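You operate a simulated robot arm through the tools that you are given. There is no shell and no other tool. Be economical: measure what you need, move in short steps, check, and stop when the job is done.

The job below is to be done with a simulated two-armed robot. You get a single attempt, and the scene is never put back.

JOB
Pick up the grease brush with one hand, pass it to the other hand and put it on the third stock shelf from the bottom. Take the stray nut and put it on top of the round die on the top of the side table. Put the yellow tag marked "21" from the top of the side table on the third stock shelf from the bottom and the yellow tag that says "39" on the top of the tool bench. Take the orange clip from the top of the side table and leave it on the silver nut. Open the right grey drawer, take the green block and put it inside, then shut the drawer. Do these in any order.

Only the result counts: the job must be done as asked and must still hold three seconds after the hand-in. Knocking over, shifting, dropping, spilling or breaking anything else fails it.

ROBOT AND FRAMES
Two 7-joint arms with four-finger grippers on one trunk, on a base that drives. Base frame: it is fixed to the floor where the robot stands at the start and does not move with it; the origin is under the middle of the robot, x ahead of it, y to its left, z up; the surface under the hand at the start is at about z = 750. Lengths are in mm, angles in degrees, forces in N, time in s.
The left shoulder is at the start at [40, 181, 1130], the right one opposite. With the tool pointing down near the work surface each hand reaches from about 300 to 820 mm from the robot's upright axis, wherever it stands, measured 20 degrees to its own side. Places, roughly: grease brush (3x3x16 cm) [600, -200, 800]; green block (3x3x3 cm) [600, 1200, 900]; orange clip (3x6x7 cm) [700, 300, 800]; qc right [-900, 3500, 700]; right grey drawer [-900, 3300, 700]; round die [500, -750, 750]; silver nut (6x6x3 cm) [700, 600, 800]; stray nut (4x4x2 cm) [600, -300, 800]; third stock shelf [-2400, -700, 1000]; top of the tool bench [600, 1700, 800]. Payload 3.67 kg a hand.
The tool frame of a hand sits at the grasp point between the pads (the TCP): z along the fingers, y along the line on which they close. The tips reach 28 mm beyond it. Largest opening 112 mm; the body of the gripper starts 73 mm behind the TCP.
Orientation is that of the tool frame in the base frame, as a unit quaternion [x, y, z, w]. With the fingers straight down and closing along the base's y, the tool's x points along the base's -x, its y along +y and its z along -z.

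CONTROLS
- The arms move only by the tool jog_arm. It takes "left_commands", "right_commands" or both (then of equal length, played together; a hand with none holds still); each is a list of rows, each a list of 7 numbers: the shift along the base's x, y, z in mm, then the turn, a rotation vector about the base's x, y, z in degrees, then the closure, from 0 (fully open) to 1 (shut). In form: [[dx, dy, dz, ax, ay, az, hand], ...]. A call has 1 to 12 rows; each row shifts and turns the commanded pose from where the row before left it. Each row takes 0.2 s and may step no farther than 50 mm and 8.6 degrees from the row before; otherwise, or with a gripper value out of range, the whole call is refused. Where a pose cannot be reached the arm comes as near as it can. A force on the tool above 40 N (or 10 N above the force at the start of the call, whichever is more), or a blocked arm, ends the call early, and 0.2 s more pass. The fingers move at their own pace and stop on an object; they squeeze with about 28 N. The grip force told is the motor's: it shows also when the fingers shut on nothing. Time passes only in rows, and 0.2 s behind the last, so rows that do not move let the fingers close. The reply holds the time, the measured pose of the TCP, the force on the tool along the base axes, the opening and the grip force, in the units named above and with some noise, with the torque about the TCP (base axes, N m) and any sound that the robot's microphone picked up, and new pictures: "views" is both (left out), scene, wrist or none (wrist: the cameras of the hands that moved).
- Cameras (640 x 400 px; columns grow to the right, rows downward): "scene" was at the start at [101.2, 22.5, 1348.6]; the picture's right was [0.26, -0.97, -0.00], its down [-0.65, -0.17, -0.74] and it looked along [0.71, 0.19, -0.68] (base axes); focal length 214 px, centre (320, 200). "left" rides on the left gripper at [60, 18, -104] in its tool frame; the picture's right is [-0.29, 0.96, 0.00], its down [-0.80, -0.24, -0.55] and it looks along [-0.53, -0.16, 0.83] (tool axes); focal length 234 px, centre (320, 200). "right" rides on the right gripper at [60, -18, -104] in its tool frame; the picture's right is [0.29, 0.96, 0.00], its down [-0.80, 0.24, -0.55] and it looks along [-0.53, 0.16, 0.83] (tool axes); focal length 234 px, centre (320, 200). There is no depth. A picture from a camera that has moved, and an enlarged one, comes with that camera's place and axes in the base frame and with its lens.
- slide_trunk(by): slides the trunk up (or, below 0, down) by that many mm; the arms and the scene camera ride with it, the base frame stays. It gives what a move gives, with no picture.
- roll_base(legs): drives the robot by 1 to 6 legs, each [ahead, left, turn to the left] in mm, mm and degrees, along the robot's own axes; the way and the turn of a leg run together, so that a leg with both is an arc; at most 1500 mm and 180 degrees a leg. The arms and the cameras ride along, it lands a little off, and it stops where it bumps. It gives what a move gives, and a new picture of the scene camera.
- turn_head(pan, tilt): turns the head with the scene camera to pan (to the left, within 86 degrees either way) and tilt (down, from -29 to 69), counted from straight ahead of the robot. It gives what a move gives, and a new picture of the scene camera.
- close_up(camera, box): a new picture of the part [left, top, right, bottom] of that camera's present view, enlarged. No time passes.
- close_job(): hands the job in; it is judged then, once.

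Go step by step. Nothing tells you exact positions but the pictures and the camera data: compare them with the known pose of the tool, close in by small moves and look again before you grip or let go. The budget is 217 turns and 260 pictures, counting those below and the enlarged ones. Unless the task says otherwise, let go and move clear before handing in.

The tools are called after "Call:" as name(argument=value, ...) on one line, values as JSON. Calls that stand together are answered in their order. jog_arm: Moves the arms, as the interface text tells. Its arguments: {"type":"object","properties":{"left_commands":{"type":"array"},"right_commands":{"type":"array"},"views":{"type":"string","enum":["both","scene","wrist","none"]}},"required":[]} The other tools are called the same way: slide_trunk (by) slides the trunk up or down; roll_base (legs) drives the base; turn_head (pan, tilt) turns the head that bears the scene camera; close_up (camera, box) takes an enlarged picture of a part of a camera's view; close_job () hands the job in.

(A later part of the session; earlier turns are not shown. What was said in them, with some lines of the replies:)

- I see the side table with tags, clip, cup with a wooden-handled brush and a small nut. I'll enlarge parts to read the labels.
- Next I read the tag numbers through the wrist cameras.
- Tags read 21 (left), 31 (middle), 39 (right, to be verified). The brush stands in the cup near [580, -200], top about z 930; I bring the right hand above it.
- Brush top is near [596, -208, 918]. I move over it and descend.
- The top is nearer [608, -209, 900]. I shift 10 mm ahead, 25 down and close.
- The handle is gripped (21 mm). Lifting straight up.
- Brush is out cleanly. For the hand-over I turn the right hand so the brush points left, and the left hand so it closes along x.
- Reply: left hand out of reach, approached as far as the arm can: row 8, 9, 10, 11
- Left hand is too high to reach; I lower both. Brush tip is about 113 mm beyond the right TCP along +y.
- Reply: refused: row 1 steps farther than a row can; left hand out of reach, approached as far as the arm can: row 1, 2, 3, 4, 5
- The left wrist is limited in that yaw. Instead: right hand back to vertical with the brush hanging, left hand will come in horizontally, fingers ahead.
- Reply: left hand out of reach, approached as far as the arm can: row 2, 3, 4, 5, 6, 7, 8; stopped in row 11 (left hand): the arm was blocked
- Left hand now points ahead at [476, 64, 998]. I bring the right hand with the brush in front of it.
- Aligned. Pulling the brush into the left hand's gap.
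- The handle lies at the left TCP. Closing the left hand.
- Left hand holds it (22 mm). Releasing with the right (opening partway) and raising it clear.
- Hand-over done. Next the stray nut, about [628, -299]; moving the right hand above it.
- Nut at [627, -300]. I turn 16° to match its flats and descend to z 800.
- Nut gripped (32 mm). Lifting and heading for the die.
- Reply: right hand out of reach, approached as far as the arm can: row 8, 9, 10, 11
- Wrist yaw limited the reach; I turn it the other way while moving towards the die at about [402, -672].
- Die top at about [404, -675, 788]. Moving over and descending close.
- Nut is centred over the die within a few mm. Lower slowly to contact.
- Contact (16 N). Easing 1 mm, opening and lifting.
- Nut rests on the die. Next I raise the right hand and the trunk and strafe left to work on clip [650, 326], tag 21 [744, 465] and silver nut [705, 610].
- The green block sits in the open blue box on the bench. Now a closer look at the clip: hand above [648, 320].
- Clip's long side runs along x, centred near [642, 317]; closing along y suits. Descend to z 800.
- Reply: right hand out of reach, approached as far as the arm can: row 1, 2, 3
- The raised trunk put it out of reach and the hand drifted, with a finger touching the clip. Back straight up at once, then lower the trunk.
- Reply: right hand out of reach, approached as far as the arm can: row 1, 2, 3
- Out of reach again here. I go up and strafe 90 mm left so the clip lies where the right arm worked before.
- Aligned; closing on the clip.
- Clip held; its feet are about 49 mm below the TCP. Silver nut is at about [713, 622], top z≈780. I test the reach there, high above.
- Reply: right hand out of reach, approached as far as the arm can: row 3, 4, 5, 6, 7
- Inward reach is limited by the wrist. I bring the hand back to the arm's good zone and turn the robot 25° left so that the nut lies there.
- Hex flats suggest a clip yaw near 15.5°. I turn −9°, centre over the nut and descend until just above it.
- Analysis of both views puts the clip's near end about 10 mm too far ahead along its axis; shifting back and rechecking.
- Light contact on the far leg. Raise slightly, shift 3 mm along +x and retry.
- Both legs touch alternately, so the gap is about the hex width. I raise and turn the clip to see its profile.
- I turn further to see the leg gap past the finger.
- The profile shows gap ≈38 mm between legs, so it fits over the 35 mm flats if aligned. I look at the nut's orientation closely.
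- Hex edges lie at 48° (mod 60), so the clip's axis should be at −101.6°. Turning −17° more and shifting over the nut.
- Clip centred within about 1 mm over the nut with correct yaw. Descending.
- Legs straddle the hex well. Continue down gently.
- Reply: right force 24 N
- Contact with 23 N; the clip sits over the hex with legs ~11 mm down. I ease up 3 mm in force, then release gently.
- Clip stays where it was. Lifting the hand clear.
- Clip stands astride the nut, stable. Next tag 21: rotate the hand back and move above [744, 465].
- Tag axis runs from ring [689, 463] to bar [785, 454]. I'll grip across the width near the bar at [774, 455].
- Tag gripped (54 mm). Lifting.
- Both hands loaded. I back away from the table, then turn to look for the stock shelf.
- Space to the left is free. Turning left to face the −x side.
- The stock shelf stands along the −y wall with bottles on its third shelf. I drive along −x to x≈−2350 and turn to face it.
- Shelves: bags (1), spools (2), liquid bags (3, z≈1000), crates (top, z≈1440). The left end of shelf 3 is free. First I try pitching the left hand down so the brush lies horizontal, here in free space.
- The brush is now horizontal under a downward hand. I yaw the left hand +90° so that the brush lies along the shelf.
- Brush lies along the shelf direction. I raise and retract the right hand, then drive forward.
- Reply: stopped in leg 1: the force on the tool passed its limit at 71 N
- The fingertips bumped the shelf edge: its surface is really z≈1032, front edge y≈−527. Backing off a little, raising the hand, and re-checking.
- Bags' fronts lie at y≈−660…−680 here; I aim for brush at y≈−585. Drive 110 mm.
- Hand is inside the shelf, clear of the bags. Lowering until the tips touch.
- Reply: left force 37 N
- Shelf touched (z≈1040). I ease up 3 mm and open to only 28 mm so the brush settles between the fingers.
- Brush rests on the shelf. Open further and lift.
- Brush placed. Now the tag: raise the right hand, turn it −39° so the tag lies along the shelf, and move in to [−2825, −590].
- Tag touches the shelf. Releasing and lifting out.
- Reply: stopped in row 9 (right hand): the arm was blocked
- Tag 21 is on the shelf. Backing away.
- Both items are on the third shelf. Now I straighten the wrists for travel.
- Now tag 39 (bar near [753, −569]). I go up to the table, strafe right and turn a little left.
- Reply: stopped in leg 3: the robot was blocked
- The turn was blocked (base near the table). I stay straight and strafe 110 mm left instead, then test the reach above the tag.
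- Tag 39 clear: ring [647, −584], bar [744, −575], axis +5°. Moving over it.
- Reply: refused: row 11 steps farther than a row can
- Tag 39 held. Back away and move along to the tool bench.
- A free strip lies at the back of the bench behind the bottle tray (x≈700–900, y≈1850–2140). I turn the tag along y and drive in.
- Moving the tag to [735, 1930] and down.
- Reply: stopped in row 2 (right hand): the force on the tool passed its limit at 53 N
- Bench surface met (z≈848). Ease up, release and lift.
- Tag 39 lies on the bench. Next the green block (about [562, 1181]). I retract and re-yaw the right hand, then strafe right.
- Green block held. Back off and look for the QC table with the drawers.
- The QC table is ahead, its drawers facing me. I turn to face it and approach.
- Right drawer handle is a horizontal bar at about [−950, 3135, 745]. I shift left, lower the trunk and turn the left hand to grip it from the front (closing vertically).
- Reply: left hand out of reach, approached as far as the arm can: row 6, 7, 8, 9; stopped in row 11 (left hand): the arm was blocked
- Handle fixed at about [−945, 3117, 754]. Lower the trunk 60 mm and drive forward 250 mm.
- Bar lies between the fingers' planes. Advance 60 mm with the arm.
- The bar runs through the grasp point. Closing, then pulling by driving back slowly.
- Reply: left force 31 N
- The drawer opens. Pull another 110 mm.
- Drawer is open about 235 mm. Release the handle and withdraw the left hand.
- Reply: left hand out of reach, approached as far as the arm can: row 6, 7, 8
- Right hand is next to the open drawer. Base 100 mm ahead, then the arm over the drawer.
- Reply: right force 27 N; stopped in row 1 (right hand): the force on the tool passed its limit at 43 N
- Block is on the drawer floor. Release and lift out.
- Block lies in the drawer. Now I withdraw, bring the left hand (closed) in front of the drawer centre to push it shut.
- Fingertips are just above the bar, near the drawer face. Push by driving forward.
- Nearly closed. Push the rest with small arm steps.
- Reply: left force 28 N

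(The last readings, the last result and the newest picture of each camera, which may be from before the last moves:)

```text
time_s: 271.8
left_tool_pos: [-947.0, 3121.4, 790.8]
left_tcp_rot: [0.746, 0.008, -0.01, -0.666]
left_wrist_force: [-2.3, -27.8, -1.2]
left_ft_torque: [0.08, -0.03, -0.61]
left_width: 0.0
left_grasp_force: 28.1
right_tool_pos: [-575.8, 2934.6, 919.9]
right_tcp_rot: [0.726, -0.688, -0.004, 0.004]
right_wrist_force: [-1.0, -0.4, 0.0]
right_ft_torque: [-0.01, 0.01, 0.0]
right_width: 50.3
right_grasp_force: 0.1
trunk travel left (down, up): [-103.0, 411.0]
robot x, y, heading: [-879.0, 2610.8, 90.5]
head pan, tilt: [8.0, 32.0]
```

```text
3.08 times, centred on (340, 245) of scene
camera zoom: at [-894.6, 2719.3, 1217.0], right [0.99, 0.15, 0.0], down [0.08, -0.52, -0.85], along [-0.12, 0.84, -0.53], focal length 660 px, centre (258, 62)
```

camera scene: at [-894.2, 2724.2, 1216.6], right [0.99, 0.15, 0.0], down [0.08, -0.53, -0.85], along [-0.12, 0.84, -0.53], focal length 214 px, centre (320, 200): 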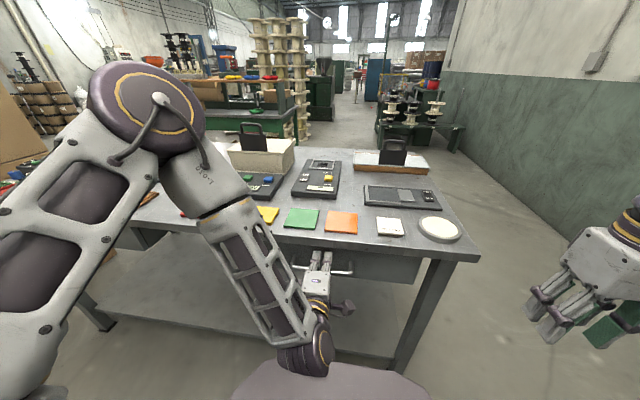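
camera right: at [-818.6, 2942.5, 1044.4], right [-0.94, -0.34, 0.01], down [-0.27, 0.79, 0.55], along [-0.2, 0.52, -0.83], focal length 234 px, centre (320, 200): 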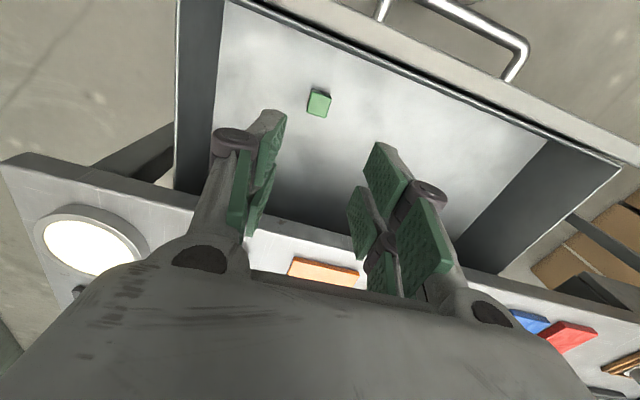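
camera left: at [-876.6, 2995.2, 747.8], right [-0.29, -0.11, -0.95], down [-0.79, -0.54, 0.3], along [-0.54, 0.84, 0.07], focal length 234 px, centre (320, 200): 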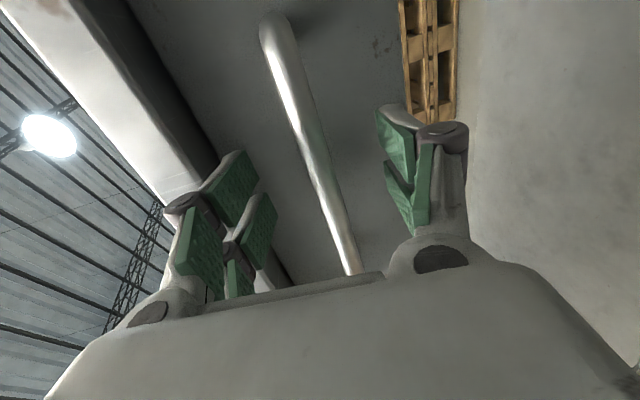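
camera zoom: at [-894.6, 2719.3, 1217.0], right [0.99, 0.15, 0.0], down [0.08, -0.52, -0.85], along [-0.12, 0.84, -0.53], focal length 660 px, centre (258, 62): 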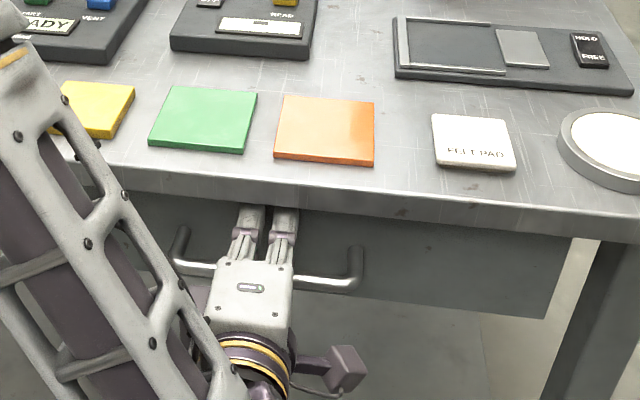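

Call:
jog_arm(left_commands=[[0, 3, 0, 0, 0, 0, 1], [0, 0, 0, 0, 0, 0, 1]], views="none")

Call:
jog_arm(left_commands=[[0, -10, 0, 0, 0, 0, 1], [0, -25, 0, 0, 0, 0, 1], [0, -30, 0, 0, 0, 0, 1], [0, -30, 0, 0, 0, 0, 1]], views="none")

Call:
roll_base(legs=[[-350, 0, 0]])

Call:
close_up(camera="scene", box=[200, 160, 440, 310])

```text
time_s: 272.1
left_tool_pos: [-948.5, 3120.4, 791.1]
left_tcp_rot: [0.747, 0.007, -0.009, -0.665]
left_wrist_force: [-4.0, -18.0, 8.1]
left_ft_torque: [0.34, -0.21, -0.36]
left_width: 0.1
left_grasp_force: 28.2
right_tool_pos: [-575.4, 2936.1, 919.2]
right_tcp_rot: [0.726, -0.687, -0.004, 0.006]
right_wrist_force: [-0.3, 0.9, -0.5]
right_ft_torque: [0.0, -0.01, -0.02]
right_width: 50.5
right_grasp_force: 0.2
trunk travel left (down, up): [-103.0, 411.0]
robot x, y, heading: [-883.2, 2609.6, 90.6]
head pan, tilt: [8.0, 32.0]
stopped in row 1 (left hand): the force on the tool passed its limit at 42 N (the readings are from after the stop); the commanded pose is now the measured one
```

```text
time_s: 273.1
left_tool_pos: [-948.4, 3028.6, 789.8]
left_tcp_rot: [0.747, 0.006, -0.009, -0.664]
left_wrist_force: [-0.1, 0.2, 0.1]
left_ft_torque: [0.0, 0.02, -0.02]
left_width: 0.0
left_grasp_force: 28.4
right_tool_pos: [-574.2, 2936.6, 918.7]
right_tcp_rot: [0.726, -0.688, -0.004, 0.005]
right_wrist_force: [0.3, 0.0, -0.8]
right_ft_torque: [-0.03, 0.02, -0.01]
right_width: 50.2
right_grasp_force: 0.0
trunk travel left (down, up): [-103.0, 411.0]
robot x, y, heading: [-882.0, 2614.0, 90.5]
head pan, tilt: [8.0, 32.0]
```

```text
time_s: 275.4
left_tool_pos: [-947.5, 2677.8, 789.1]
left_tcp_rot: [0.747, 0.009, -0.011, -0.665]
left_wrist_force: [0.8, -0.3, 0.4]
left_ft_torque: [-0.04, 0.01, 0.0]
left_width: 0.0
left_grasp_force: 27.5
right_tool_pos: [-571.7, 2588.3, 919.3]
right_tcp_rot: [0.728, -0.685, -0.003, 0.005]
right_wrist_force: [-0.4, -0.6, 0.5]
right_ft_torque: [0.05, 0.01, -0.04]
right_width: 50.6
right_grasp_force: 0.0
trunk travel left (down, up): [-103.0, 411.0]
robot x, y, heading: [-876.6, 2263.4, 90.8]
head pan, tilt: [8.0, 32.0]
camera scene: at [-890.8, 2371.1, 1216.9], right [0.99, 0.15, 0.0], down [0.08, -0.52, -0.85], along [-0.13, 0.84, -0.53], focal length 214 px, centre (320, 200)
```

scene: 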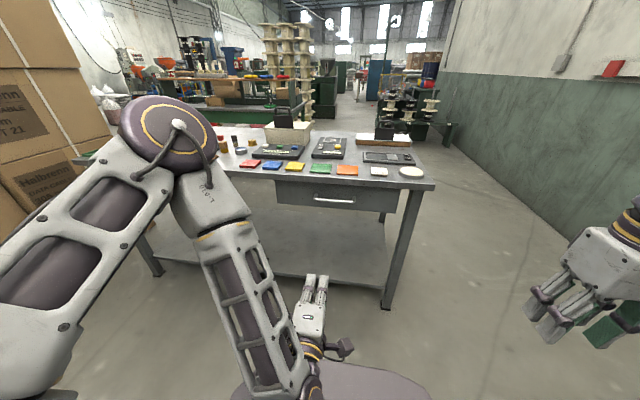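

```text
2.67 times, centred on (320, 235) of scene
camera zoom: at [-890.8, 2371.1, 1216.9], right [0.99, 0.15, 0.0], down [0.08, -0.52, -0.85], along [-0.13, 0.84, -0.53], focal length 572 px, centre (320, 107)
```

zoom: 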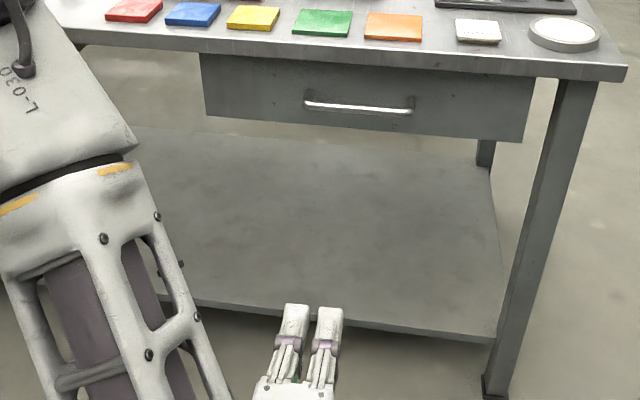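

The drawer is shut: the handle is back at its closed position of y≈3118. All items are placed and both hands are clear, so I hand in.

Call:
close_job()

```text
The job is handed in.
```

I did every part of the job and handed it in; I don't have the judge's result yet.

- **Grease brush:** passed from the right hand to the left and laid on the third stock shelf.
- **Stray nut:** on top of the round die, slightly off-centre but stable when I left it.
- **Yellow tags:** "21" is on the third stock shelf and "39" is on top of the tool bench.
- **Orange clip:** stands astride the silver nut.
- **Green block:** in the right grey drawer, which is shut.

There were three small contacts along the way, and I saw no lasting disturbance from any of them:

- A finger nudged the clip before I picked it up.
- The left hand bumped the edge of the third stock shelf.
- A turn next to the side table was blocked.
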